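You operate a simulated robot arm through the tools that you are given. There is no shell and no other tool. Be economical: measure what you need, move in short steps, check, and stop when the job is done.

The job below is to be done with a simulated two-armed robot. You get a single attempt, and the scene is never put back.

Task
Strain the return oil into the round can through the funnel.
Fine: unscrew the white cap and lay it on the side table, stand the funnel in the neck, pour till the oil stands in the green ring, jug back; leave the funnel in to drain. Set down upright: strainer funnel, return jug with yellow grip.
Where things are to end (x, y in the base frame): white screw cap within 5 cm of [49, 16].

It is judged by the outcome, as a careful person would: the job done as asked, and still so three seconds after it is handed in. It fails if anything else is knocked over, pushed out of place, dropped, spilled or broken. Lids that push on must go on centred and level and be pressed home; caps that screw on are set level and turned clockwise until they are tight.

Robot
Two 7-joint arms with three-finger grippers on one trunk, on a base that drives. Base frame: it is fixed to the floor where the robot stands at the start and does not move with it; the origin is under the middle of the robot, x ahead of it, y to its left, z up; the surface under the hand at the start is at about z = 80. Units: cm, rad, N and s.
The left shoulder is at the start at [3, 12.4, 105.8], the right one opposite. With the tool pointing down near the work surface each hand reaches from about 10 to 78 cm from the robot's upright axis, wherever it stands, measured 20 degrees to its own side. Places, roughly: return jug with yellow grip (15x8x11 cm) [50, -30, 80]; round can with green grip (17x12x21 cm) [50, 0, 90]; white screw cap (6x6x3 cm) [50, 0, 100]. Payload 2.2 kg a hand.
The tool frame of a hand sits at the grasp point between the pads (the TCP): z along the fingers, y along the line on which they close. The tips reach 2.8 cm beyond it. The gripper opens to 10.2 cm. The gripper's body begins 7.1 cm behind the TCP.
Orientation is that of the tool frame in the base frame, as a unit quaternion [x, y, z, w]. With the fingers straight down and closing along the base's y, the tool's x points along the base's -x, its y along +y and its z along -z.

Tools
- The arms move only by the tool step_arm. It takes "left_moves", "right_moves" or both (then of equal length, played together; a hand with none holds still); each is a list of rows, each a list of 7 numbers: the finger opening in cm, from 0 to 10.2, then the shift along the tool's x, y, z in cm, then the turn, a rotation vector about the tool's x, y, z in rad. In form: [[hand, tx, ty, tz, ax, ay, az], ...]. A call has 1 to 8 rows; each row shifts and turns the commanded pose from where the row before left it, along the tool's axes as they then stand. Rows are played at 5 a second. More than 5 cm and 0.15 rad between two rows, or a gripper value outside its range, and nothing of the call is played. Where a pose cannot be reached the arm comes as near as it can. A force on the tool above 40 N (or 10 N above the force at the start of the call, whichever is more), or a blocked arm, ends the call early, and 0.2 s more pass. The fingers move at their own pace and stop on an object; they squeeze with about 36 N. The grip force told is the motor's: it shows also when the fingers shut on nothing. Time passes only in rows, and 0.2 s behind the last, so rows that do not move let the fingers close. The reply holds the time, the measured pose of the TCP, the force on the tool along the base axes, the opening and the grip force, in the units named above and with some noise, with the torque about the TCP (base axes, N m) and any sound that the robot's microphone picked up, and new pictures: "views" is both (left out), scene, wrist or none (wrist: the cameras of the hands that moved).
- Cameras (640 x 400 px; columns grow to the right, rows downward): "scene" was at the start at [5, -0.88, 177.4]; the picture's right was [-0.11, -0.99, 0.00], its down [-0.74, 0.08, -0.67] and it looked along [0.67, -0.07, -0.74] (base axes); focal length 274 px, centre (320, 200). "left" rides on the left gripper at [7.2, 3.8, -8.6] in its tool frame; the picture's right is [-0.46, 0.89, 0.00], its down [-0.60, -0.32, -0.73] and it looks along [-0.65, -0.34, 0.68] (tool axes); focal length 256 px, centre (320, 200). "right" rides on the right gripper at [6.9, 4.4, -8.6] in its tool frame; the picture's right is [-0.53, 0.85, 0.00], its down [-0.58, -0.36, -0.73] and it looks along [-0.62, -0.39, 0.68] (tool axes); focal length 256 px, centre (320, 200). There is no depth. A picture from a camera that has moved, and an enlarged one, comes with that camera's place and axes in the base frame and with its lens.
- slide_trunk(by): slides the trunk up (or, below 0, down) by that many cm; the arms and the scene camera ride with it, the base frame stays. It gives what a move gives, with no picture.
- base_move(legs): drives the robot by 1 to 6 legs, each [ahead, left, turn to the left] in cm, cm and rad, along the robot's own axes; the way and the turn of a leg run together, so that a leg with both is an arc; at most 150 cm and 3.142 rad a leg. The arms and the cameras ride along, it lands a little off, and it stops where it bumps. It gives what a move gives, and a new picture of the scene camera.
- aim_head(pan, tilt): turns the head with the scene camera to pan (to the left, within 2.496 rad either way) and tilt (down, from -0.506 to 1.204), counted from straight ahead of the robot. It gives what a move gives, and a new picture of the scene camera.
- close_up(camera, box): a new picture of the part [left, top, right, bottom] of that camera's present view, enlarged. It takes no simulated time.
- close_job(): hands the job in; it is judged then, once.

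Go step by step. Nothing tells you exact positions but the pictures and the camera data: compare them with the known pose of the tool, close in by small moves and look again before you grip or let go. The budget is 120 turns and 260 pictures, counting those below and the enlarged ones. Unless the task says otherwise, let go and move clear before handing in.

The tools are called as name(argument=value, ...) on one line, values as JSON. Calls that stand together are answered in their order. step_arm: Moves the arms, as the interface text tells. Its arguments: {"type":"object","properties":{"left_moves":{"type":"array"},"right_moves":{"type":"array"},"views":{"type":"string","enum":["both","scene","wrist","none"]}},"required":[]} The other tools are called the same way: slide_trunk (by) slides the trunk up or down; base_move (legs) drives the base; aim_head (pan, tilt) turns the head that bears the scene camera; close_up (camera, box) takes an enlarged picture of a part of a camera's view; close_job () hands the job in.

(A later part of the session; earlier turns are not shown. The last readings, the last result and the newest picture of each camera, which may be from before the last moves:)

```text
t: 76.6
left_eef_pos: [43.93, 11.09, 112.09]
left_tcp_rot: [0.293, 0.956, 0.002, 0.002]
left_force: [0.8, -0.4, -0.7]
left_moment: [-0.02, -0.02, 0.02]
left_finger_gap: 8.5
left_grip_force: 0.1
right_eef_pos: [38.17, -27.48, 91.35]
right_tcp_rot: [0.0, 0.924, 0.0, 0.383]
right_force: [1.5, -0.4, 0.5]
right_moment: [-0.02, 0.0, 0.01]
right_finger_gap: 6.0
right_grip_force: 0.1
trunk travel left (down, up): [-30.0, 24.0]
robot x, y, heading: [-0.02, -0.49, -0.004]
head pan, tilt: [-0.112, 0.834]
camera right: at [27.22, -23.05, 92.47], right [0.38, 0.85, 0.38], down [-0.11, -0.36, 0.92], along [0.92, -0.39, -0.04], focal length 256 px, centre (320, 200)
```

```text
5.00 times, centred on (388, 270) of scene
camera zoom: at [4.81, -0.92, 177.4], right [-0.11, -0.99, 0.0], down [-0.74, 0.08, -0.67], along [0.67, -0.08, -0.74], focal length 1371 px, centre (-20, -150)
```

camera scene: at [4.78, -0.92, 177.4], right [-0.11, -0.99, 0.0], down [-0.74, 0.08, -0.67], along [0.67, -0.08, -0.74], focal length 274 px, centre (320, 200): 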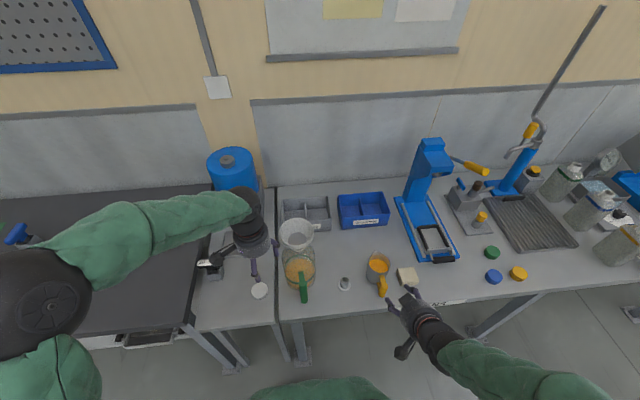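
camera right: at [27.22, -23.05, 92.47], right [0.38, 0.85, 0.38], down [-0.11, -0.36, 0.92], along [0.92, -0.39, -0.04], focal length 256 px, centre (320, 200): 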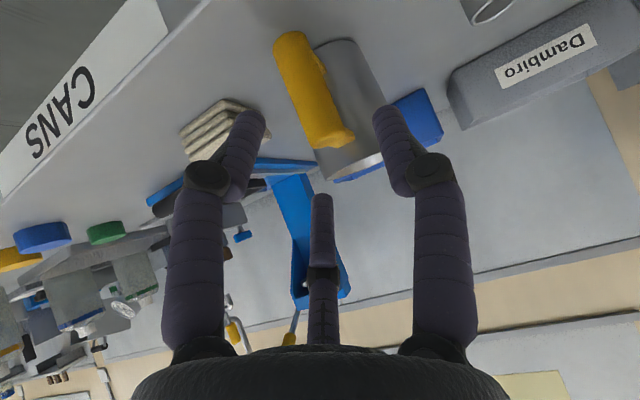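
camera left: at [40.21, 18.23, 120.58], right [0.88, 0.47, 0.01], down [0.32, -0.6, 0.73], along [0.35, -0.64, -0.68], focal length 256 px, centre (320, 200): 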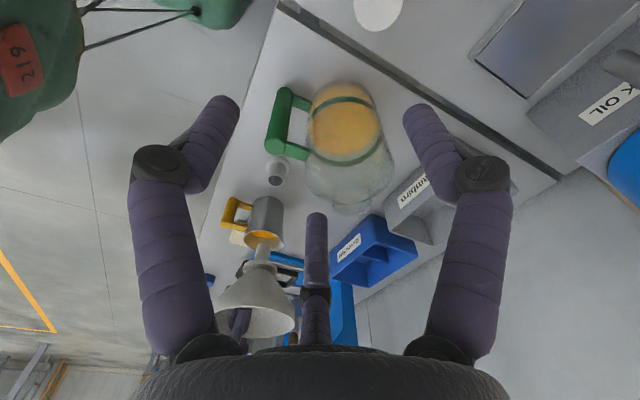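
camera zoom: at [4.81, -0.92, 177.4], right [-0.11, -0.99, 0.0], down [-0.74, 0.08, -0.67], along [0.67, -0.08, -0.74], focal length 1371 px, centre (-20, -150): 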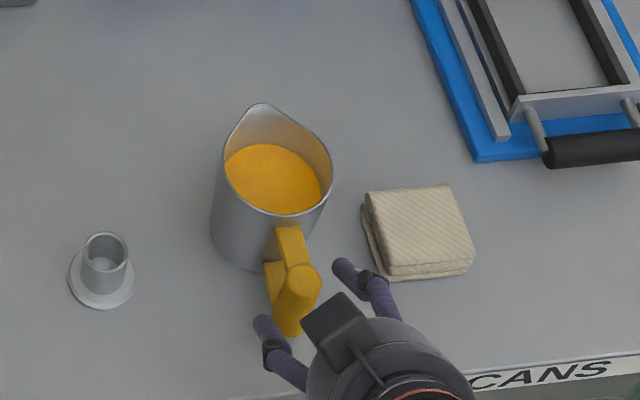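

step_arm(right_moves=[[6, 0.2, 0.1, 2.3, 0, 0, 0], [6, 0.2, 0.1, 2.2, 0, 0, 0], [6, 0.18, 0.05, 2.0, 0, 0, 0], [6, 0, 0, 0, 0, 0, 0]], views="wrist")

close_up(camera="scene", box=[340, 230, 436, 310])

```text
t: 77.6
left_eef_pos: [43.95, 10.98, 112.02]
left_tcp_rot: [0.293, 0.956, 0.003, 0.003]
left_force: [0.4, 0.1, 0.0]
left_moment: [0.0, -0.01, 0.01]
left_finger_gap: 8.49
left_grip_force: 0.1
right_eef_pos: [42.36, -27.28, 86.37]
right_tcp_rot: [-0.001, 0.923, 0.0, 0.384]
right_force: [-0.4, 0.7, -0.1]
right_moment: [0.0, 0.01, 0.0]
right_finger_gap: 6.0
right_grip_force: 0.1
trunk travel left (down, up): [-30.0, 24.0]
robot x, y, heading: [0.16, -0.18, -0.002]
head pan, tilt: [-0.112, 0.834]
camera right: at [31.46, -22.81, 87.49], right [0.38, 0.85, 0.38], down [-0.11, -0.36, 0.92], along [0.92, -0.39, -0.04], focal length 256 px, centre (320, 200)
```

right: 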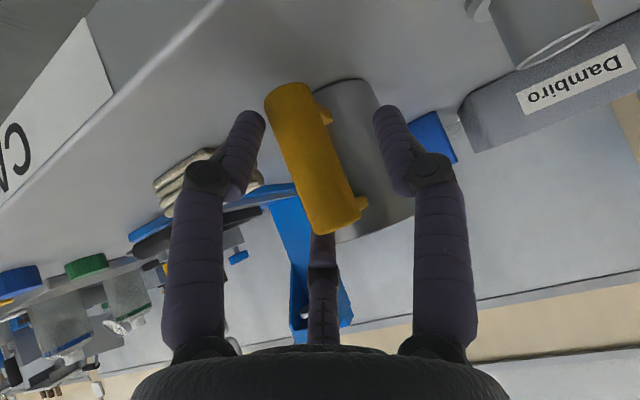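

```text
5.00 times, centred on (388, 270) of scene
camera zoom: at [4.85, -0.96, 177.4], right [-0.11, -0.99, 0.0], down [-0.74, 0.08, -0.67], along [0.67, -0.08, -0.74], focal length 1371 px, centre (-20, -150)
```

zoom: 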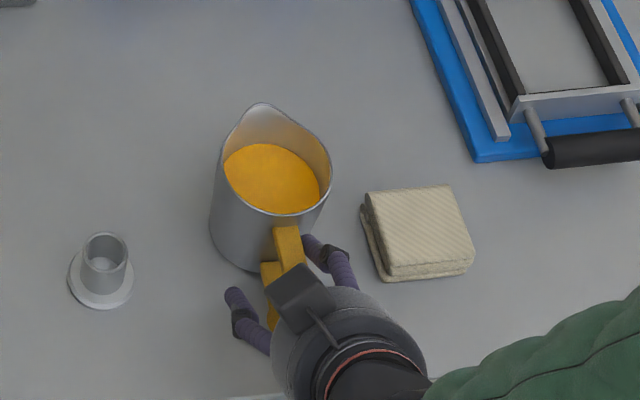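

step_arm(right_moves=[[4, 0, 0.05, 0, 0, 0, 0], [2.5, 0, 0, 0, 0, 0, 0], [0, 0, 0, 0, 0, 0, 0], [0, 0, 0, 0, 0, 0, 0], [0, 0, 0, 0, 0, 0, 0]], views="none")

step_arm(right_moves=[[0, -0.2, 0, -0.2, 0, 0, 0], [0, -0.3, 0, -0.3, 0, 0, 0], [0, -0.4, 0, -0.4, 0, 0, 0], [0, 0, 0, 0, 0, 0, 0]], views="wrist")

close_up(camera="scene", box=[340, 230, 436, 310])

```text
t: 78.8
left_eef_pos: [43.94, 11.02, 112.07]
left_tcp_rot: [0.294, 0.956, 0.002, 0.001]
left_force: [0.1, -0.3, 0.7]
left_moment: [0.0, -0.03, -0.01]
left_finger_gap: 8.53
left_grip_force: 0.1
right_eef_pos: [42.44, -27.1, 86.44]
right_tcp_rot: [-0.001, 0.923, 0.001, 0.384]
right_force: [1.8, -2.3, 0.3]
right_moment: [-0.13, -0.16, -0.09]
right_finger_gap: 3.51
right_grip_force: 35.9
trunk travel left (down, up): [-30.0, 24.0]
robot x, y, heading: [-0.13, -0.08, -0.002]
head pan, tilt: [-0.112, 0.834]
```

```text
t: 79.8
left_eef_pos: [43.95, 11.01, 112.01]
left_tcp_rot: [0.294, 0.956, 0.002, 0.002]
left_force: [0.0, -0.2, 0.5]
left_moment: [-0.02, -0.03, 0.02]
left_finger_gap: 8.48
left_grip_force: 0.0
right_eef_pos: [42.31, -27.18, 87.64]
right_tcp_rot: [-0.001, 0.924, 0.0, 0.383]
right_force: [0.2, 0.4, -3.8]
right_moment: [-0.03, 0.25, 0.0]
right_finger_gap: 3.49
right_grip_force: 35.7
trunk travel left (down, up): [-30.0, 24.0]
robot x, y, heading: [-0.24, -0.37, -0.003]
head pan, tilt: [-0.112, 0.834]
camera right: at [31.49, -22.71, 88.76], right [0.38, 0.85, 0.38], down [-0.11, -0.36, 0.92], along [0.92, -0.39, -0.04], focal length 256 px, centre (320, 200)
```

right: 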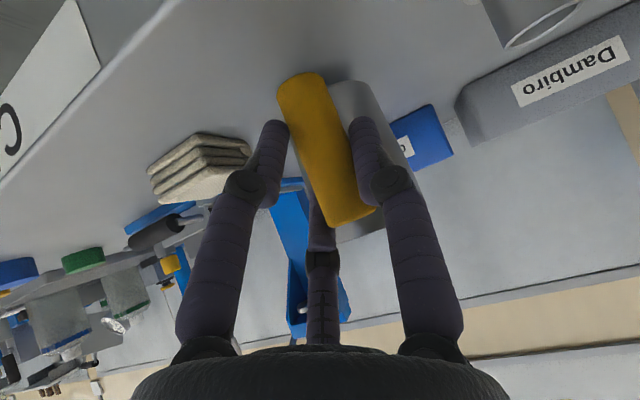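

```text
5.00 times, centred on (388, 270) of scene
camera zoom: at [4.97, -1.01, 177.39], right [-0.11, -0.99, 0.0], down [-0.74, 0.08, -0.67], along [0.67, -0.08, -0.74], focal length 1371 px, centre (-20, -150)
```

zoom: 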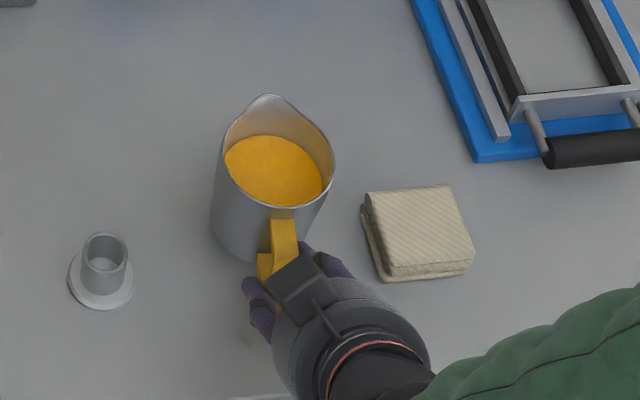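

The jug lifts level and light. Before carrying it, I move the left hand aside into a side-on viewing pose of the green ring, and lift the jug further.

step_arm(left_moves=[[4, 0.53, 1.29, 3.5, 0, 0, 0], [2, 0.53, 1.29, 3.6, 0, 0, 0], [0, 0.53, 1.29, 3.6, 0, 0, 0], [0, 0, 0, 0, 0.069, -0.133, 0], [0, 0, 0, 0, 0.069, -0.133, 0], [0, 0, 0, 0, 0.069, -0.133, 0], [0, 0, 0, 0, 0, 0, 0]], right_moves=[[0, -1, 0, -1, 0, 0, 0], [0, -2, 0, -2, 0, 0, 0], [0, -2, 0, -2, 0, 0, 0], [0, -2, 0, -2, 0, 0, 0], [0, -2, 0, -2, 0, 0, 0], [0, -2, 0, -2, 0, 0, 0], [0, -1, 0, -1, 0, 0, 0]], views="both")

close_up(camera="left", box=[220, 40, 420, 220])

```text
t: 81.4
left_eef_pos: [44.98, 15.11, 101.25]
left_tcp_rot: [0.287, 0.932, -0.153, 0.16]
left_force: [0.0, 0.1, -0.1]
left_moment: [-0.01, 0.02, 0.03]
left_finger_gap: 0.22
left_grip_force: 31.5
right_eef_pos: [42.45, -27.09, 104.55]
right_tcp_rot: [0.0, 0.924, 0.001, 0.383]
right_force: [0.4, 0.1, -4.1]
right_moment: [0.01, 0.26, -0.01]
right_finger_gap: 3.51
right_grip_force: 36.6
trunk travel left (down, up): [-30.0, 24.0]
robot x, y, heading: [0.13, -0.19, -0.004]
head pan, tilt: [-0.112, 0.834]
camera scene: at [5.01, -1.08, 177.39], right [-0.11, -0.99, 0.0], down [-0.74, 0.08, -0.67], along [0.67, -0.08, -0.74], focal length 274 px, centre (320, 200)
camera right: at [31.5, -22.73, 105.73], right [0.38, 0.85, 0.38], down [-0.11, -0.37, 0.92], along [0.92, -0.39, -0.05], focal length 256 px, centre (320, 200)
camera left: at [39.82, 24.86, 105.46], right [0.88, 0.47, 0.01], down [0.13, -0.27, 0.95], along [0.45, -0.84, -0.3], focal length 256 px, centre (320, 200)
```

scene: 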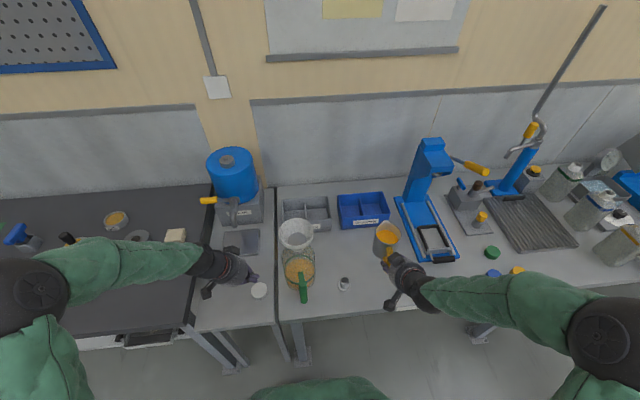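
right: 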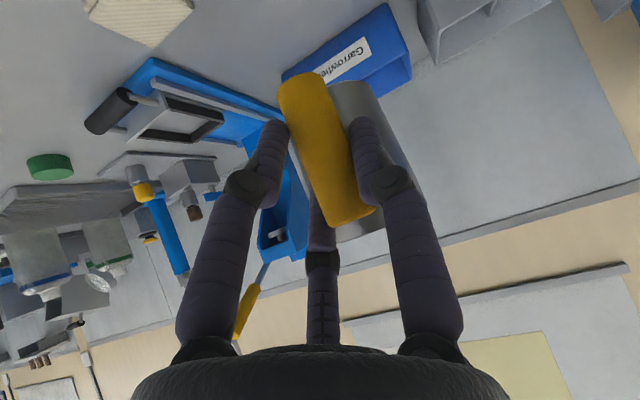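
left: 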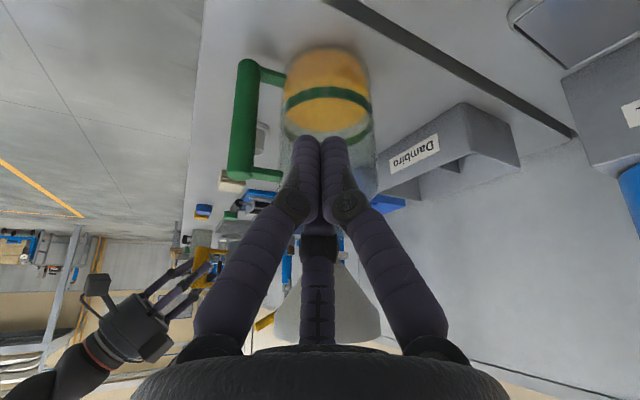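

```text
2.22 times, centred on (320, 130) of left
camera zoom: at [39.82, 24.86, 105.46], right [0.88, 0.47, 0.01], down [0.13, -0.27, 0.95], along [0.45, -0.84, -0.3], focal length 569 px, centre (320, 356)
```

zoom: 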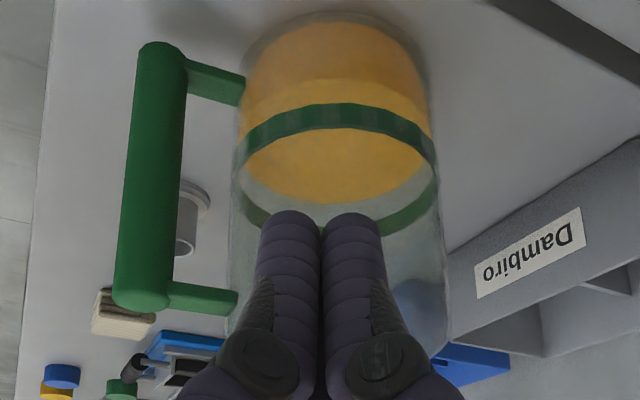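

Level view is good: oil is about 1 cm below the ring. Now carry the jug level back and up, then across to just in front of the funnel.

step_arm(right_moves=[[0, 0, 0, -1, 0, 0, 0], [0, 0, 0, -2, 0, 0, 0], [0, 0, 0, -3, 0, 0, 0], [0, 0, 0, -3, 0, 0, 0], [0, 0, 0.5, -2, 0, 0, 0], [0, 0, 1, -1, 0, 0, 0], [0, 0, 2, 0, 0, 0, 0], [0, 0, 3, 0, 0, 0, 0]], views="none")

step_arm(right_moves=[[0, 0, 3, 0, 0, 0, 0], [0, 0, 3, 0, 0, 0, 0], [0, 0, 3, 0, 0, 0, 0], [0, 0, 3, 0, 0, 0, 0], [0, 0, 3, 0, 0, 0, 0], [0, 0, 3, 0, 0, 0, 0], [0, 0, 2, 0, 0, 0, 0], [0, 0, 1.2, 0, 0, 0, 0]], views="both")

close_up(camera="scene", box=[250, 210, 350, 310])

```text
t: 83.2
left_eef_pos: [45.0, 15.03, 101.34]
left_tcp_rot: [0.288, 0.931, -0.155, 0.161]
left_force: [-0.6, 0.0, -0.2]
left_moment: [0.0, 0.02, -0.02]
left_finger_gap: 0.21
left_grip_force: 31.4
right_eef_pos: [33.81, -20.71, 112.96]
right_tcp_rot: [-0.001, 0.924, 0.0, 0.383]
right_force: [-0.2, -1.4, -5.6]
right_moment: [0.01, 0.3, 0.02]
right_finger_gap: 3.49
right_grip_force: 36.0
trunk travel left (down, up): [-30.0, 24.0]
robot x, y, heading: [-0.06, -0.04, -0.005]
head pan, tilt: [-0.112, 0.834]
```

```text
t: 85.0
left_eef_pos: [44.88, 15.09, 101.32]
left_tcp_rot: [0.287, 0.932, -0.153, 0.161]
left_force: [0.1, -1.0, 0.5]
left_moment: [-0.02, -0.02, 0.04]
left_finger_gap: 0.22
left_grip_force: 31.3
right_eef_pos: [33.89, 0.71, 113.1]
right_tcp_rot: [-0.001, 0.923, 0.001, 0.384]
right_force: [0.3, -0.5, -4.4]
right_moment: [0.03, 0.29, 0.0]
right_finger_gap: 3.5
right_grip_force: 36.0
trunk travel left (down, up): [-30.0, 24.0]
robot x, y, heading: [0.41, 0.02, -0.002]
head pan, tilt: [-0.112, 0.834]
camera scene: at [4.96, -0.92, 177.39], right [-0.11, -0.99, 0.0], down [-0.74, 0.08, -0.67], along [0.67, -0.08, -0.74], focal length 274 px, centre (320, 200)
camera right: at [22.97, 5.03, 114.2], right [0.38, 0.85, 0.38], down [-0.11, -0.36, 0.92], along [0.92, -0.39, -0.04], focal length 256 px, centre (320, 200)
```

scene: 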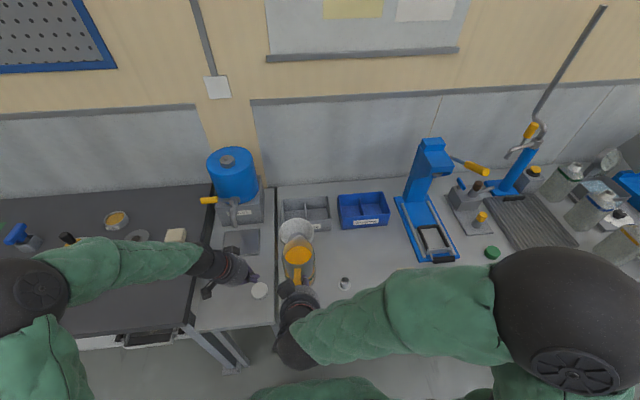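
right: 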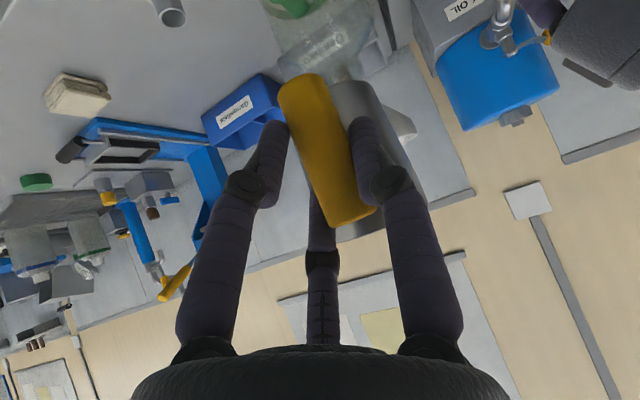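

```text
4.00 times, centred on (300, 260) of scene
camera zoom: at [4.96, -0.92, 177.39], right [-0.11, -0.99, 0.0], down [-0.74, 0.08, -0.67], along [0.67, -0.08, -0.74], focal length 1097 px, centre (400, -40)
```

zoom: 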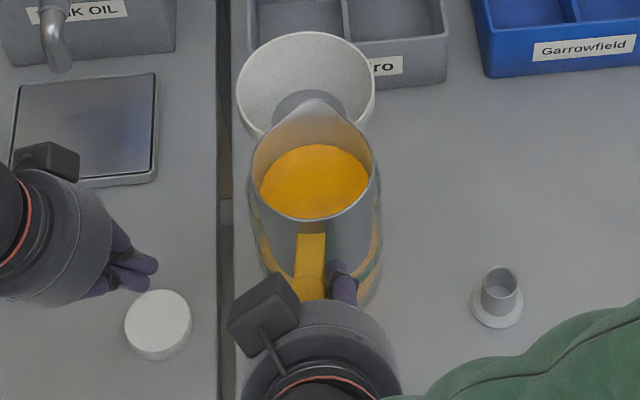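

Spout is in line with the funnel (needs ~0.6 cm to the left). Begin tilting to ~0.45 rad while bringing the lip over the funnel's near side.

step_arm(right_moves=[[0, -1.5, 0.2, -0.33, 0, 0.15, 0], [0, -1.44, 0.2, -0.55, 0, 0.15, 0], [0, -1.34, 0.2, -0.76, 0, 0.15, 0], [0, 0, 0, 0, 0, 0, 0]], views="wrist")

close_up(camera="scene", box=[250, 190, 350, 290])

close_up(camera="left", box=[180, 30, 440, 380])

```text
t: 86.0
left_eef_pos: [44.79, 15.11, 101.39]
left_tcp_rot: [0.288, 0.932, -0.155, 0.16]
left_force: [-0.5, 0.9, -0.5]
left_moment: [0.04, -0.01, 0.01]
left_finger_gap: 0.23
left_grip_force: 31.7
right_eef_pos: [36.29, 1.19, 117.17]
right_tcp_rot: [0.0, 0.986, 0.0, 0.168]
right_force: [-0.3, -0.6, -4.2]
right_moment: [0.03, 0.17, 0.01]
right_finger_gap: 3.5
right_grip_force: 35.6
trunk travel left (down, up): [-30.0, 24.0]
robot x, y, heading: [-0.03, -0.04, -0.004]
head pan, tilt: [-0.112, 0.834]
camera right: at [27.01, 5.61, 122.8], right [0.5, 0.85, 0.18], down [0.3, -0.36, 0.88], along [0.81, -0.39, -0.44], focal length 256 px, centre (320, 200)
```

right: 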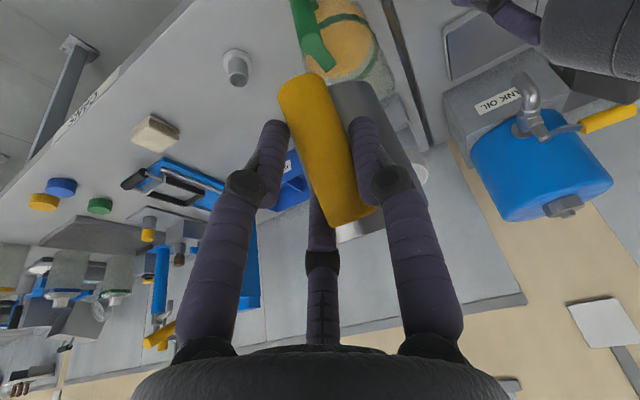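

```text
4.00 times, centred on (300, 240) of scene
camera zoom: at [4.87, -0.98, 177.4], right [-0.11, -0.99, 0.0], down [-0.74, 0.08, -0.67], along [0.67, -0.08, -0.74], focal length 1097 px, centre (400, 40)
```

zoom: 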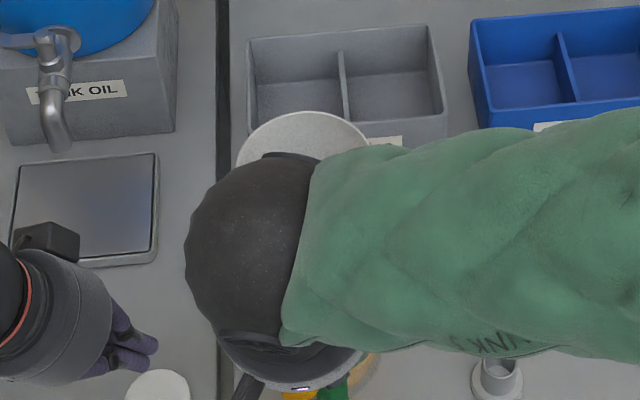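

```text
1.14 times, centred on (310, 205) of left
camera zoom: at [39.75, 24.9, 105.49], right [0.88, 0.47, 0.01], down [0.13, -0.27, 0.95], along [0.45, -0.84, -0.3], focal length 293 px, centre (331, 194)
```

zoom: 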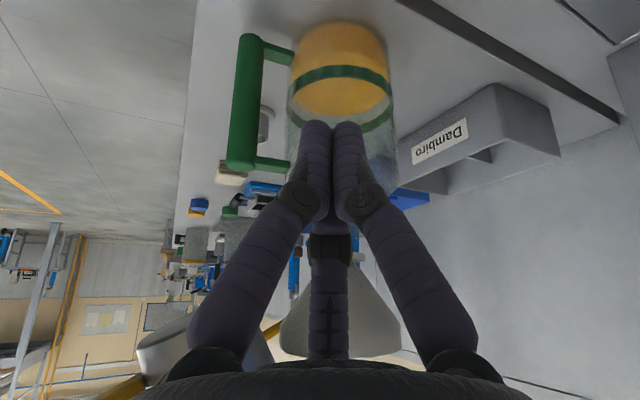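

I need a view of the lip and the ring together, so move the left camera higher and further to the side.

step_arm(left_moves=[[0, -0.84, 1.58, -4.25, 0, 0, 0], [0, -0.84, 1.58, -4.25, 0, 0, 0], [0, -0.84, 1.58, -4.25, 0, 0, 0], [0, -0.84, 1.58, -4.25, 0, 0, 0], [0, -0.84, 1.58, -4.25, 0, 0, 0], [0, -0.84, 1.58, -4.25, 0, 0, 0], [0, 0, 0, 0, 0, 0, 0]], views="wrist")

close_up(camera="left", box=[160, 20, 352, 220])

```text
t: 87.6
left_eef_pos: [48.99, 29.88, 124.47]
left_tcp_rot: [0.288, 0.932, -0.154, 0.16]
left_force: [-0.9, 1.0, 1.2]
left_moment: [0.0, 0.03, 0.01]
left_finger_gap: 0.22
left_grip_force: 31.3
right_eef_pos: [36.46, 1.25, 116.94]
right_tcp_rot: [0.0, 0.986, 0.001, 0.167]
right_force: [-0.4, -0.1, -3.7]
right_moment: [-0.02, 0.22, 0.01]
right_finger_gap: 3.52
right_grip_force: 35.8
trunk travel left (down, up): [-30.0, 24.0]
robot x, y, heading: [-0.3, -0.13, 0.0]
head pan, tilt: [-0.112, 0.834]
camera left: at [43.93, 39.6, 128.66], right [0.88, 0.47, 0.01], down [0.13, -0.27, 0.95], along [0.45, -0.84, -0.3], focal length 256 px, centre (320, 200)
```

left: 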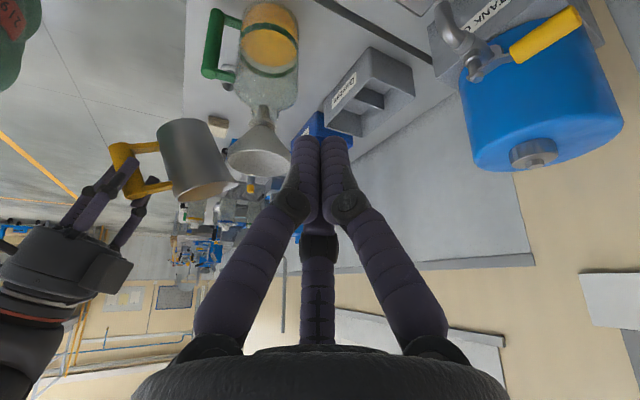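

```text
2.00 times, centred on (256, 120) of left
camera zoom: at [43.93, 39.6, 128.66], right [0.88, 0.47, 0.01], down [0.13, -0.27, 0.95], along [0.45, -0.84, -0.3], focal length 512 px, centre (448, 360)
```

zoom: 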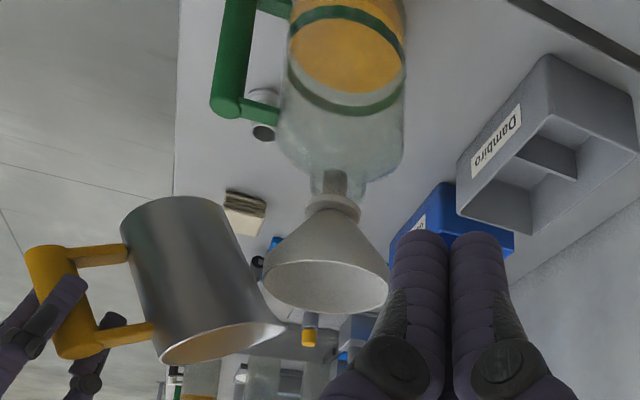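

Great view: lip is ~4 cm above the rim plane and ~2 cm inside the near edge. Tilt on, keeping the lip in place.

step_arm(right_moves=[[0, -1.03, 0, -0.8, 0, 0.075, 0], [0, -1.03, 0, -0.95, 0, 0.075, 0], [0, 0, 0, 0, 0, 0, 0]], views="none")

close_up(camera="left", box=[160, 20, 352, 220])

```text
t: 88.4
left_eef_pos: [49.06, 29.69, 124.51]
left_tcp_rot: [0.287, 0.932, -0.155, 0.16]
left_force: [0.8, 0.1, 0.8]
left_moment: [0.02, -0.03, 0.01]
left_finger_gap: 0.2
left_grip_force: 31.9
right_eef_pos: [37.83, 1.22, 119.3]
right_tcp_rot: [-0.001, 0.996, 0.0, 0.093]
right_force: [0.7, 0.1, -4.0]
right_moment: [0.0, 0.2, 0.02]
right_finger_gap: 3.47
right_grip_force: 36.1
trunk travel left (down, up): [-30.0, 24.0]
robot x, y, heading: [0.1, -0.11, -0.004]
head pan, tilt: [-0.112, 0.834]
```

```text
2.00 times, centred on (256, 120) of left
camera zoom: at [43.88, 39.59, 128.65], right [0.88, 0.47, 0.01], down [0.13, -0.27, 0.95], along [0.45, -0.84, -0.3], focal length 512 px, centre (448, 360)
```

zoom: 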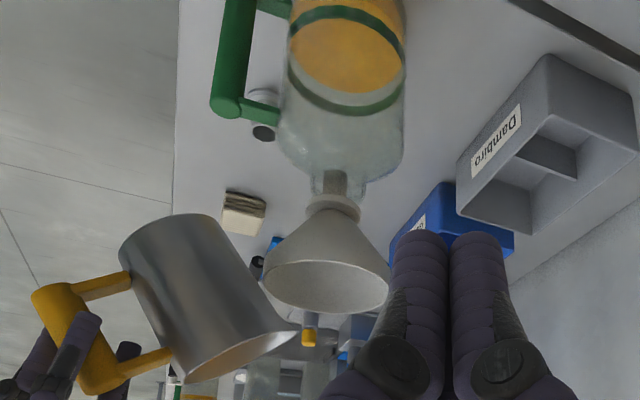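

step_arm(right_moves=[[0, -0.5, 0, -0.5, 0, 0.075, 0], [0, -0.5, 0, -0.53, 0, 0.075, 0], [0, 0, 0, 0, 0, 0, 0]], views="none")

close_up(camera="left", box=[160, 20, 352, 220])

```text
t: 89.2
left_eef_pos: [49.1, 29.74, 124.52]
left_tcp_rot: [0.287, 0.932, -0.153, 0.16]
left_force: [0.4, -0.5, -0.4]
left_moment: [-0.02, -0.04, -0.02]
left_finger_gap: 0.2
left_grip_force: 31.1
right_eef_pos: [38.56, 1.23, 120.4]
right_tcp_rot: [-0.001, 1.0, 0.0, 0.019]
right_force: [0.2, -0.7, -4.8]
right_moment: [-0.02, 0.11, -0.01]
right_finger_gap: 3.52
right_grip_force: 35.8
trunk travel left (down, up): [-30.0, 24.0]
robot x, y, heading: [0.17, 0.24, -0.003]
head pan, tilt: [-0.112, 0.834]
```

```text
2.00 times, centred on (256, 120) of left
camera zoom: at [43.88, 39.59, 128.66], right [0.88, 0.47, 0.01], down [0.13, -0.27, 0.95], along [0.45, -0.84, -0.3], focal length 512 px, centre (448, 360)
```

zoom: 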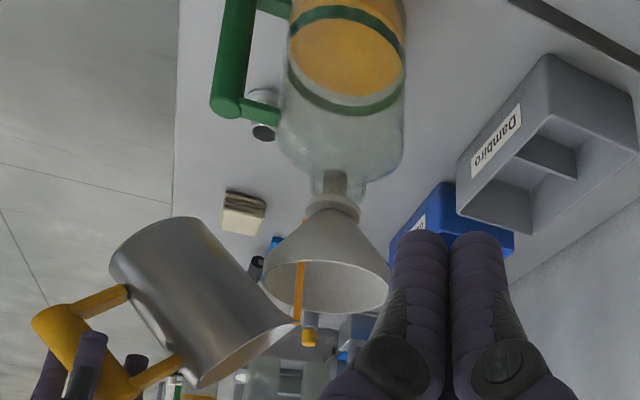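

close_up(camera="left", box=[208, 100, 272, 200])

```text
4.00 times, centred on (240, 150) of left
camera zoom: at [43.88, 39.59, 128.66], right [0.88, 0.47, 0.01], down [0.13, -0.27, 0.95], along [0.45, -0.84, -0.3], focal length 1024 px, centre (640, 400)
```

zoom: 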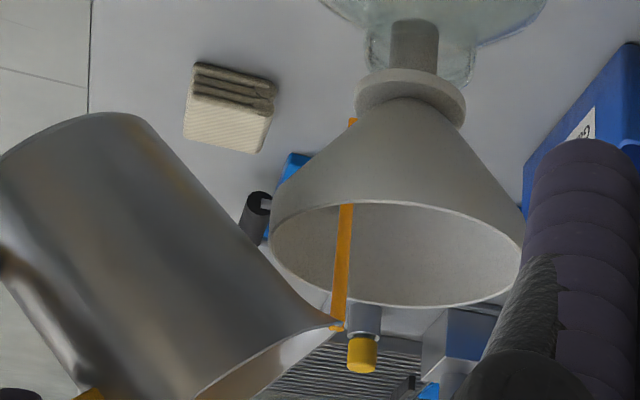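

The stream lands inside but near the edge; shift the lip 1.2 cm toward the funnel centre (and slightly up) while it flows.

step_arm(right_moves=[[0, -0.5, 0, -0.5, 0, 0, 0], [0, -0.7, 0, -0.5, 0, 0, 0]], views="none")

close_up(camera="left", box=[160, 20, 352, 220])

```text
t: 89.8
left_eef_pos: [48.98, 29.75, 124.51]
left_tcp_rot: [0.286, 0.932, -0.154, 0.161]
left_force: [-0.4, 1.3, 0.0]
left_moment: [0.01, 0.0, 0.01]
left_finger_gap: 0.2
left_grip_force: 31.8
right_eef_pos: [39.84, 1.17, 121.36]
right_tcp_rot: [0.001, 1.0, 0.0, 0.018]
right_force: [1.4, 0.7, -3.8]
right_moment: [0.01, 0.15, 0.02]
right_finger_gap: 3.52
right_grip_force: 35.9
trunk travel left (down, up): [-30.0, 24.0]
robot x, y, heading: [-0.07, -0.38, -0.001]
head pan, tilt: [-0.112, 0.834]
```

```text
2.00 times, centred on (256, 120) of left
camera zoom: at [43.93, 39.6, 128.63], right [0.88, 0.47, 0.01], down [0.13, -0.27, 0.95], along [0.45, -0.84, -0.3], focal length 512 px, centre (448, 360)
```

zoom: 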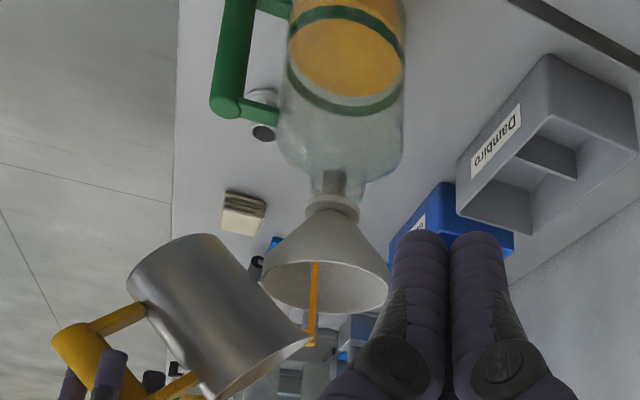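

step_arm(right_moves=[[0, -0.37, 0, -0.5, 0, 0.05, 0], [0, -0.37, 0, -0.5, 0, 0.05, 0], [0, 0, 0, 0, 0, 0, 0], [0, 0, 0, 0, 0, 0, 0], [0, 0, 0, 0, 0, 0, 0]], views="none")

close_up(camera="left", box=[160, 20, 352, 220])

close_up(camera="left", box=[220, 0, 316, 60])

```text
t: 91.0
left_eef_pos: [48.93, 29.76, 124.61]
left_tcp_rot: [0.287, 0.932, -0.154, 0.16]
left_force: [0.5, 0.2, 0.5]
left_moment: [0.02, 0.0, 0.01]
left_finger_gap: 0.22
left_grip_force: 31.3
right_eef_pos: [40.58, 1.22, 122.41]
right_tcp_rot: [-0.001, 1.0, -0.003, -0.028]
right_force: [0.3, -0.1, -4.2]
right_moment: [0.01, 0.12, 0.02]
right_finger_gap: 3.5
right_grip_force: 35.8
trunk travel left (down, up): [-30.0, 24.0]
robot x, y, heading: [-0.0, -0.37, -0.005]
head pan, tilt: [-0.112, 0.834]
```

```text
2.00 times, centred on (256, 120) of left
camera zoom: at [43.89, 39.59, 128.65], right [0.88, 0.47, 0.01], down [0.13, -0.27, 0.95], along [0.45, -0.84, -0.3], focal length 512 px, centre (448, 360)
```

zoom: 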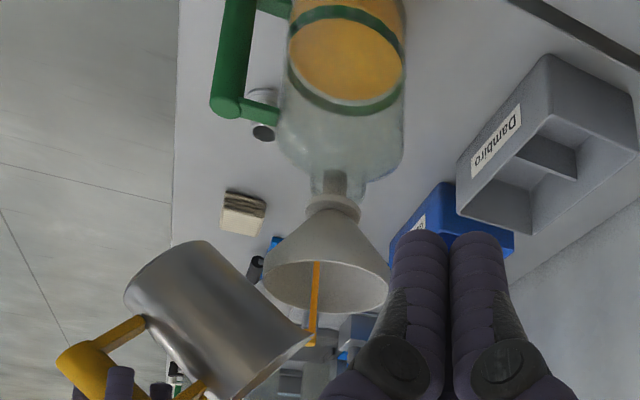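

```text
6.67 times, centred on (268, 30) of left
camera zoom: at [43.89, 39.59, 128.65], right [0.88, 0.47, 0.01], down [0.13, -0.27, 0.95], along [0.45, -0.84, -0.3], focal length 1707 px, centre (667, 1333)
```

zoom: 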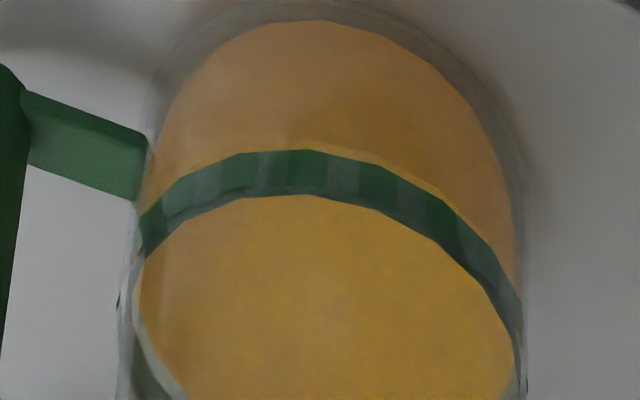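

Level is nearly at the ring's lower edge already; continue for just a moment and look.

step_arm(right_moves=[[0, 0, 0, 0, 0, 0, 0]], views="none")

close_up(camera="left", box=[220, 0, 316, 60])

close_up(camera="left", box=[208, 20, 304, 80])

```text
t: 91.4
left_eef_pos: [49.02, 29.81, 124.58]
left_tcp_rot: [0.287, 0.932, -0.154, 0.159]
left_force: [0.3, -0.3, -0.9]
left_moment: [-0.03, 0.02, 0.02]
left_finger_gap: 0.19
left_grip_force: 31.0
right_eef_pos: [40.71, 1.26, 122.45]
right_tcp_rot: [-0.001, 1.0, -0.002, -0.028]
right_force: [-0.5, 0.3, -4.0]
right_moment: [-0.02, 0.09, 0.0]
right_finger_gap: 3.47
right_grip_force: 36.0
trunk travel left (down, up): [-30.0, 24.0]
robot x, y, heading: [0.1, -0.14, -0.004]
head pan, tilt: [-0.112, 0.834]
```

```text
6.67 times, centred on (268, 30) of left
camera zoom: at [43.91, 39.6, 128.64], right [0.88, 0.47, 0.01], down [0.13, -0.27, 0.95], along [0.45, -0.84, -0.3], focal length 1707 px, centre (667, 1333)
```

zoom: 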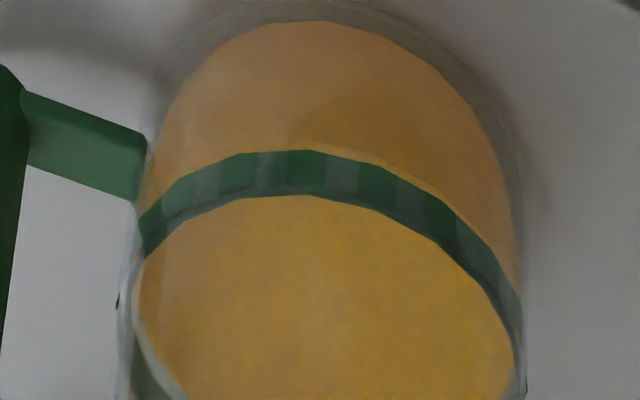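

```text
6.67 times, centred on (256, 50) of left
camera zoom: at [43.91, 39.6, 128.64], right [0.88, 0.47, 0.01], down [0.13, -0.27, 0.95], along [0.45, -0.84, -0.3], focal length 1707 px, centre (747, 1200)
```

zoom: 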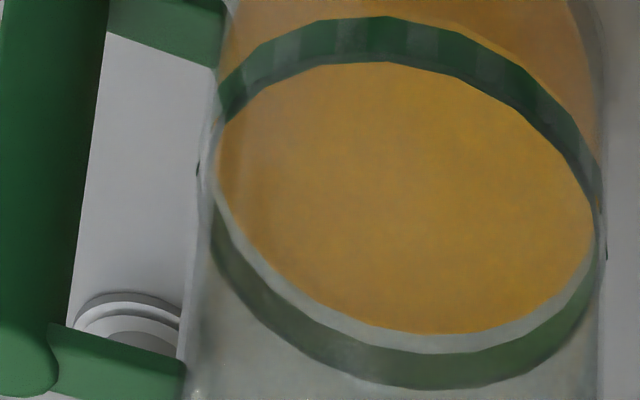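

step_arm(right_moves=[[0, 0, 0, 0, 0, 0, 0], [0, 0, 0, 0, 0, 0, 0], [0, 0, 0, 0, 0, 0, 0], [0, 0, 0, 0, 0, 0, 0]], views="none")

close_up(camera="left", box=[208, 20, 304, 80])

close_up(camera="left", box=[160, 20, 352, 220])

```text
t: 92.4
left_eef_pos: [49.02, 29.81, 124.47]
left_tcp_rot: [0.287, 0.931, -0.154, 0.161]
left_force: [0.4, 0.3, -1.0]
left_moment: [-0.01, -0.01, -0.01]
left_finger_gap: 0.22
left_grip_force: 31.5
right_eef_pos: [40.59, 1.19, 122.38]
right_tcp_rot: [-0.001, 1.0, -0.003, -0.028]
right_force: [0.2, 0.7, -2.7]
right_moment: [-0.05, 0.06, -0.01]
right_finger_gap: 3.52
right_grip_force: 35.6
trunk travel left (down, up): [-30.0, 24.0]
robot x, y, heading: [-0.09, -0.25, -0.002]
head pan, tilt: [-0.112, 0.834]
```

```text
6.67 times, centred on (256, 50) of left
camera zoom: at [43.91, 39.6, 128.64], right [0.88, 0.47, 0.01], down [0.13, -0.27, 0.95], along [0.45, -0.84, -0.3], focal length 1707 px, centre (747, 1200)
```

zoom: 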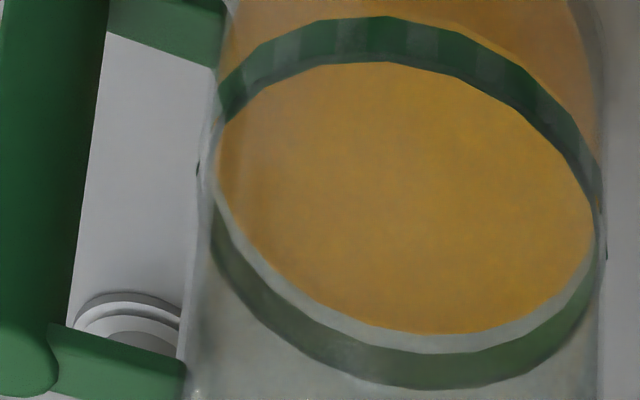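

```text
2.00 times, centred on (256, 120) of left
camera zoom: at [43.91, 39.6, 128.64], right [0.88, 0.47, 0.01], down [0.13, -0.27, 0.95], along [0.45, -0.84, -0.3], focal length 512 px, centre (448, 360)
```

zoom: 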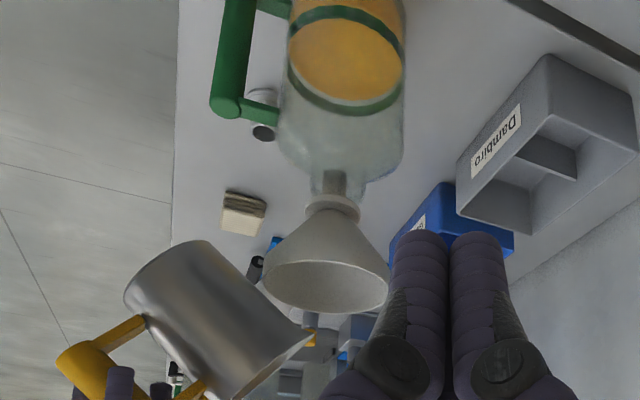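

The flow stopped by itself at this tilt with the level still ~0.45 cm below the ring. Tilt further by 0.1 rad, twice, with pauses.

step_arm(right_moves=[[0, -0.4, 0, -0.52, 0, 0.05, 0], [0, -0.4, 0, -0.52, 0, 0.05, 0], [0, 0, 0, 0, 0, 0, 0], [0, 0, 0, 0, 0, 0, 0], [0, 0, 0, 0, 0, 0, 0], [0, 0, 0, 0, 0, 0, 0], [0, 0, 0, 0, 0, 0, 0], [0, 0, 0, 0, 0, 0, 0]], views="none")

close_up(camera="left", box=[208, 20, 304, 80])

close_up(camera="left", box=[160, 20, 352, 220])

```text
t: 94.2
left_eef_pos: [49.06, 29.78, 124.44]
left_tcp_rot: [0.288, 0.931, -0.154, 0.162]
left_force: [-0.3, 0.0, 0.7]
left_moment: [0.01, 0.01, 0.01]
left_finger_gap: 0.2
left_grip_force: 31.7
right_eef_pos: [40.53, 1.19, 122.53]
right_tcp_rot: [-0.001, 1.0, -0.004, -0.028]
right_force: [0.0, 1.0, -3.8]
right_moment: [0.0, 0.11, -0.01]
right_finger_gap: 3.49
right_grip_force: 36.1
right hand out of reach, approached as far as the arm can: row 1, 2
trunk travel left (down, up): [-30.0, 24.0]
robot x, y, heading: [-0.32, 0.12, -0.005]
head pan, tilt: [-0.112, 0.834]
```

```text
6.67 times, centred on (256, 50) of left
camera zoom: at [43.91, 39.6, 128.64], right [0.88, 0.47, 0.01], down [0.13, -0.27, 0.95], along [0.45, -0.84, -0.3], focal length 1707 px, centre (747, 1200)
```

zoom: 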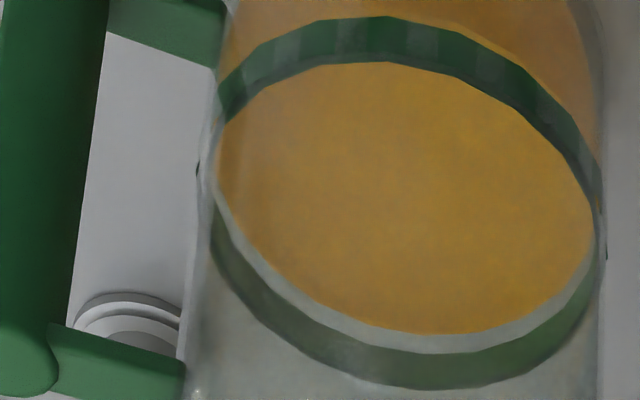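

```text
2.00 times, centred on (256, 120) of left
camera zoom: at [43.91, 39.6, 128.64], right [0.88, 0.47, 0.01], down [0.13, -0.27, 0.95], along [0.45, -0.84, -0.3], focal length 512 px, centre (448, 360)
```

zoom: 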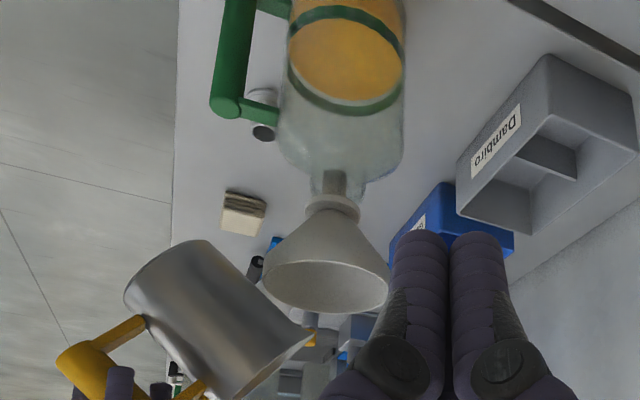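

The wrist limit is reached here. I'll tilt back slightly, raise the trunk so the shoulder is higher, then come down again with both arms.

step_arm(right_moves=[[0, 0, 0, -0.5, 0, -0.075, 0], [0, 0, 0, -0.5, 0, -0.075, 0], [0, 0, 0, -0.5, 0, -0.075, 0], [0, 0, 0, 0, 0, 0, 0]], views="none")

slide_trunk(by=18)

step_arm(left_moves=[[0, 1.2, 0.6, 2.7, 0, 0, 0], [0, 1.2, 0.6, 2.7, 0, 0, 0], [0, 1.2, 0.6, 2.7, 0, 0, 0], [0, 1.2, 0.6, 2.7, 0, 0, 0], [0, 1.2, 0.6, 2.7, 0, 0, 0], [0, 1.1, 0.55, 2.8, 0, 0, 0]], views="both")

```text
t: 95.2
left_eef_pos: [49.12, 29.69, 124.5]
left_tcp_rot: [0.287, 0.932, -0.154, 0.16]
left_force: [0.2, 0.4, 0.4]
left_moment: [-0.01, 0.05, 0.02]
left_finger_gap: 0.2
left_grip_force: 31.7
right_eef_pos: [40.68, 1.19, 123.95]
right_tcp_rot: [0.0, 0.998, -0.005, 0.06]
right_force: [0.0, 0.2, -3.4]
right_moment: [-0.02, 0.18, 0.01]
right_finger_gap: 3.47
right_grip_force: 35.8
trunk travel left (down, up): [-30.0, 24.0]
robot x, y, heading: [0.28, 0.35, -0.006]
head pan, tilt: [-0.112, 0.834]
```

```text
t: 97.2
left_eef_pos: [49.07, 29.91, 142.47]
left_tcp_rot: [0.288, 0.932, -0.153, 0.16]
left_force: [-0.3, 0.1, 0.0]
left_moment: [-0.03, 0.0, -0.03]
left_finger_gap: 0.2
left_grip_force: 31.0
right_eef_pos: [40.63, 1.22, 141.9]
right_tcp_rot: [-0.001, 0.998, -0.004, 0.06]
right_force: [0.4, 0.7, -3.9]
right_moment: [-0.01, 0.16, 0.02]
right_finger_gap: 3.49
right_grip_force: 35.8
trunk travel left (down, up): [-48.0, 6.0]
robot x, y, heading: [0.02, -0.13, -0.005]
head pan, tilt: [-0.112, 0.834]
```

```text
t: 98.6
left_eef_pos: [49.07, 30.02, 124.29]
left_tcp_rot: [0.287, 0.932, -0.154, 0.16]
left_force: [0.3, 0.0, -0.4]
left_moment: [-0.02, 0.04, -0.01]
left_finger_gap: 0.19
left_grip_force: 31.8
right_eef_pos: [40.68, 1.23, 141.85]
right_tcp_rot: [-0.001, 0.998, -0.004, 0.059]
right_force: [-0.2, 0.2, -3.8]
right_moment: [0.0, 0.14, -0.01]
right_finger_gap: 3.47
right_grip_force: 36.5
trunk travel left (down, up): [-48.0, 6.0]
robot x, y, heading: [0.24, -0.0, -0.007]
head pan, tilt: [-0.112, 0.834]
camera scene: at [5.06, -0.92, 195.39], right [-0.11, -0.99, 0.0], down [-0.74, 0.08, -0.67], along [0.67, -0.08, -0.74], focal length 274 px, centre (320, 200)
camera left: at [43.91, 39.74, 128.4], right [0.88, 0.47, 0.01], down [0.13, -0.27, 0.95], along [0.45, -0.84, -0.3], focal length 256 px, centre (320, 200)
```

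scene: 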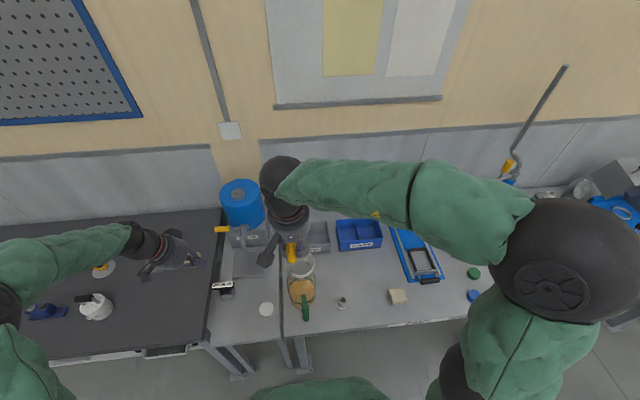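
left: 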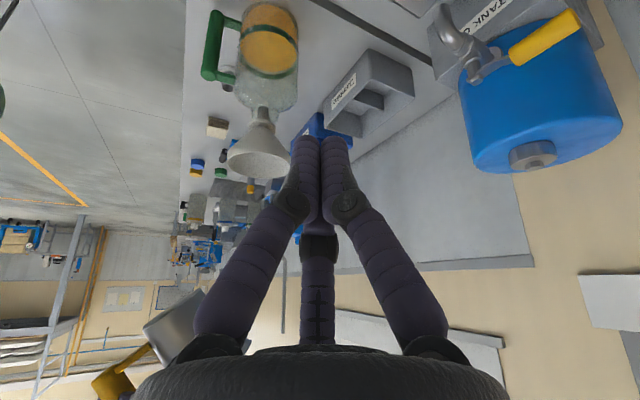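

step_arm(right_moves=[[0, 0.4, 0, 2, 0, 0, 0], [0, 0.69, 0, 3.87, 0, 0, 0], [0, 0.69, 0, 3.87, 0, 0, 0], [0, 0.69, 0, 3.87, 0, 0, 0], [0, 0.6, 0, 3.5, 0, 0, 0], [0, 0.38, 0, 2.2, 0, 0, 0], [0, 0, 0, 0, 0, 0, 0]], views="none")

close_up(camera="left", box=[160, 20, 352, 220])

```text
t: 100.2
left_eef_pos: [48.91, 29.83, 124.3]
left_tcp_rot: [0.287, 0.932, -0.153, 0.161]
left_force: [-0.2, 0.3, 0.8]
left_moment: [0.0, 0.02, -0.01]
left_finger_gap: 0.21
left_grip_force: 31.5
right_eef_pos: [39.55, 1.25, 122.37]
right_tcp_rot: [0.0, 0.998, -0.004, 0.06]
right_force: [-0.3, 0.6, -3.0]
right_moment: [0.0, 0.14, 0.01]
right_finger_gap: 3.48
right_grip_force: 36.1
trunk travel left (down, up): [-48.0, 6.0]
robot x, y, heading: [-0.18, -0.1, 0.0]
head pan, tilt: [-0.112, 0.834]
```

```text
2.00 times, centred on (256, 120) of left
camera zoom: at [43.82, 39.69, 128.47], right [0.88, 0.47, 0.01], down [0.13, -0.27, 0.95], along [0.45, -0.84, -0.3], focal length 512 px, centre (448, 360)
```

zoom: 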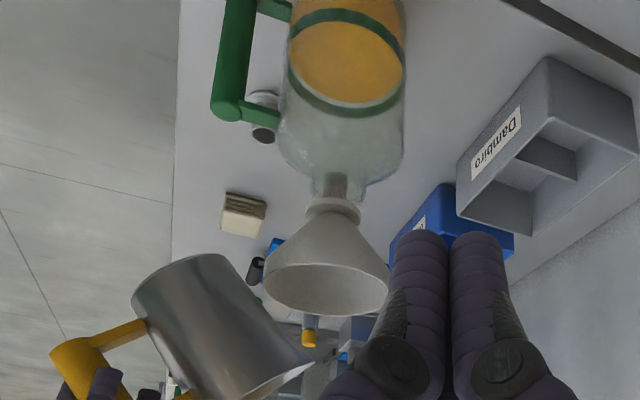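

step_arm(right_moves=[[0, -0.57, 0, -0.29, 0, 0.071, 0], [0, -0.54, 0, -0.33, 0, 0.071, 0], [0, -0.53, 0, -0.35, 0, 0.071, 0], [0, -0.5, 0, -0.38, 0, 0.071, 0], [0, 0, 0, 0, 0, 0, 0]], views="none")

close_up(camera="left", box=[160, 20, 352, 220])

```text
t: 101.4
left_eef_pos: [48.99, 29.91, 124.28]
left_tcp_rot: [0.287, 0.932, -0.154, 0.161]
left_force: [0.5, -0.3, 0.0]
left_moment: [-0.01, 0.0, 0.0]
left_finger_gap: 0.2
left_grip_force: 32.2
right_eef_pos: [41.46, 1.1, 123.71]
right_tcp_rot: [0.0, 0.997, -0.004, -0.081]
right_force: [0.6, 0.7, -3.5]
right_moment: [-0.02, 0.04, 0.01]
right_finger_gap: 3.47
right_grip_force: 36.0
trunk travel left (down, up): [-48.0, 6.0]
robot x, y, heading: [-0.15, 0.06, -0.002]
head pan, tilt: [-0.112, 0.834]
```

```text
2.00 times, centred on (256, 120) of left
camera zoom: at [43.78, 39.7, 128.48], right [0.88, 0.47, 0.01], down [0.13, -0.27, 0.95], along [0.45, -0.84, -0.3], focal length 512 px, centre (448, 360)
```

zoom: 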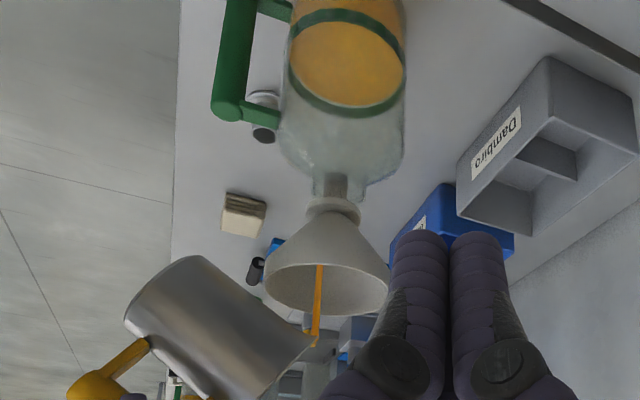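

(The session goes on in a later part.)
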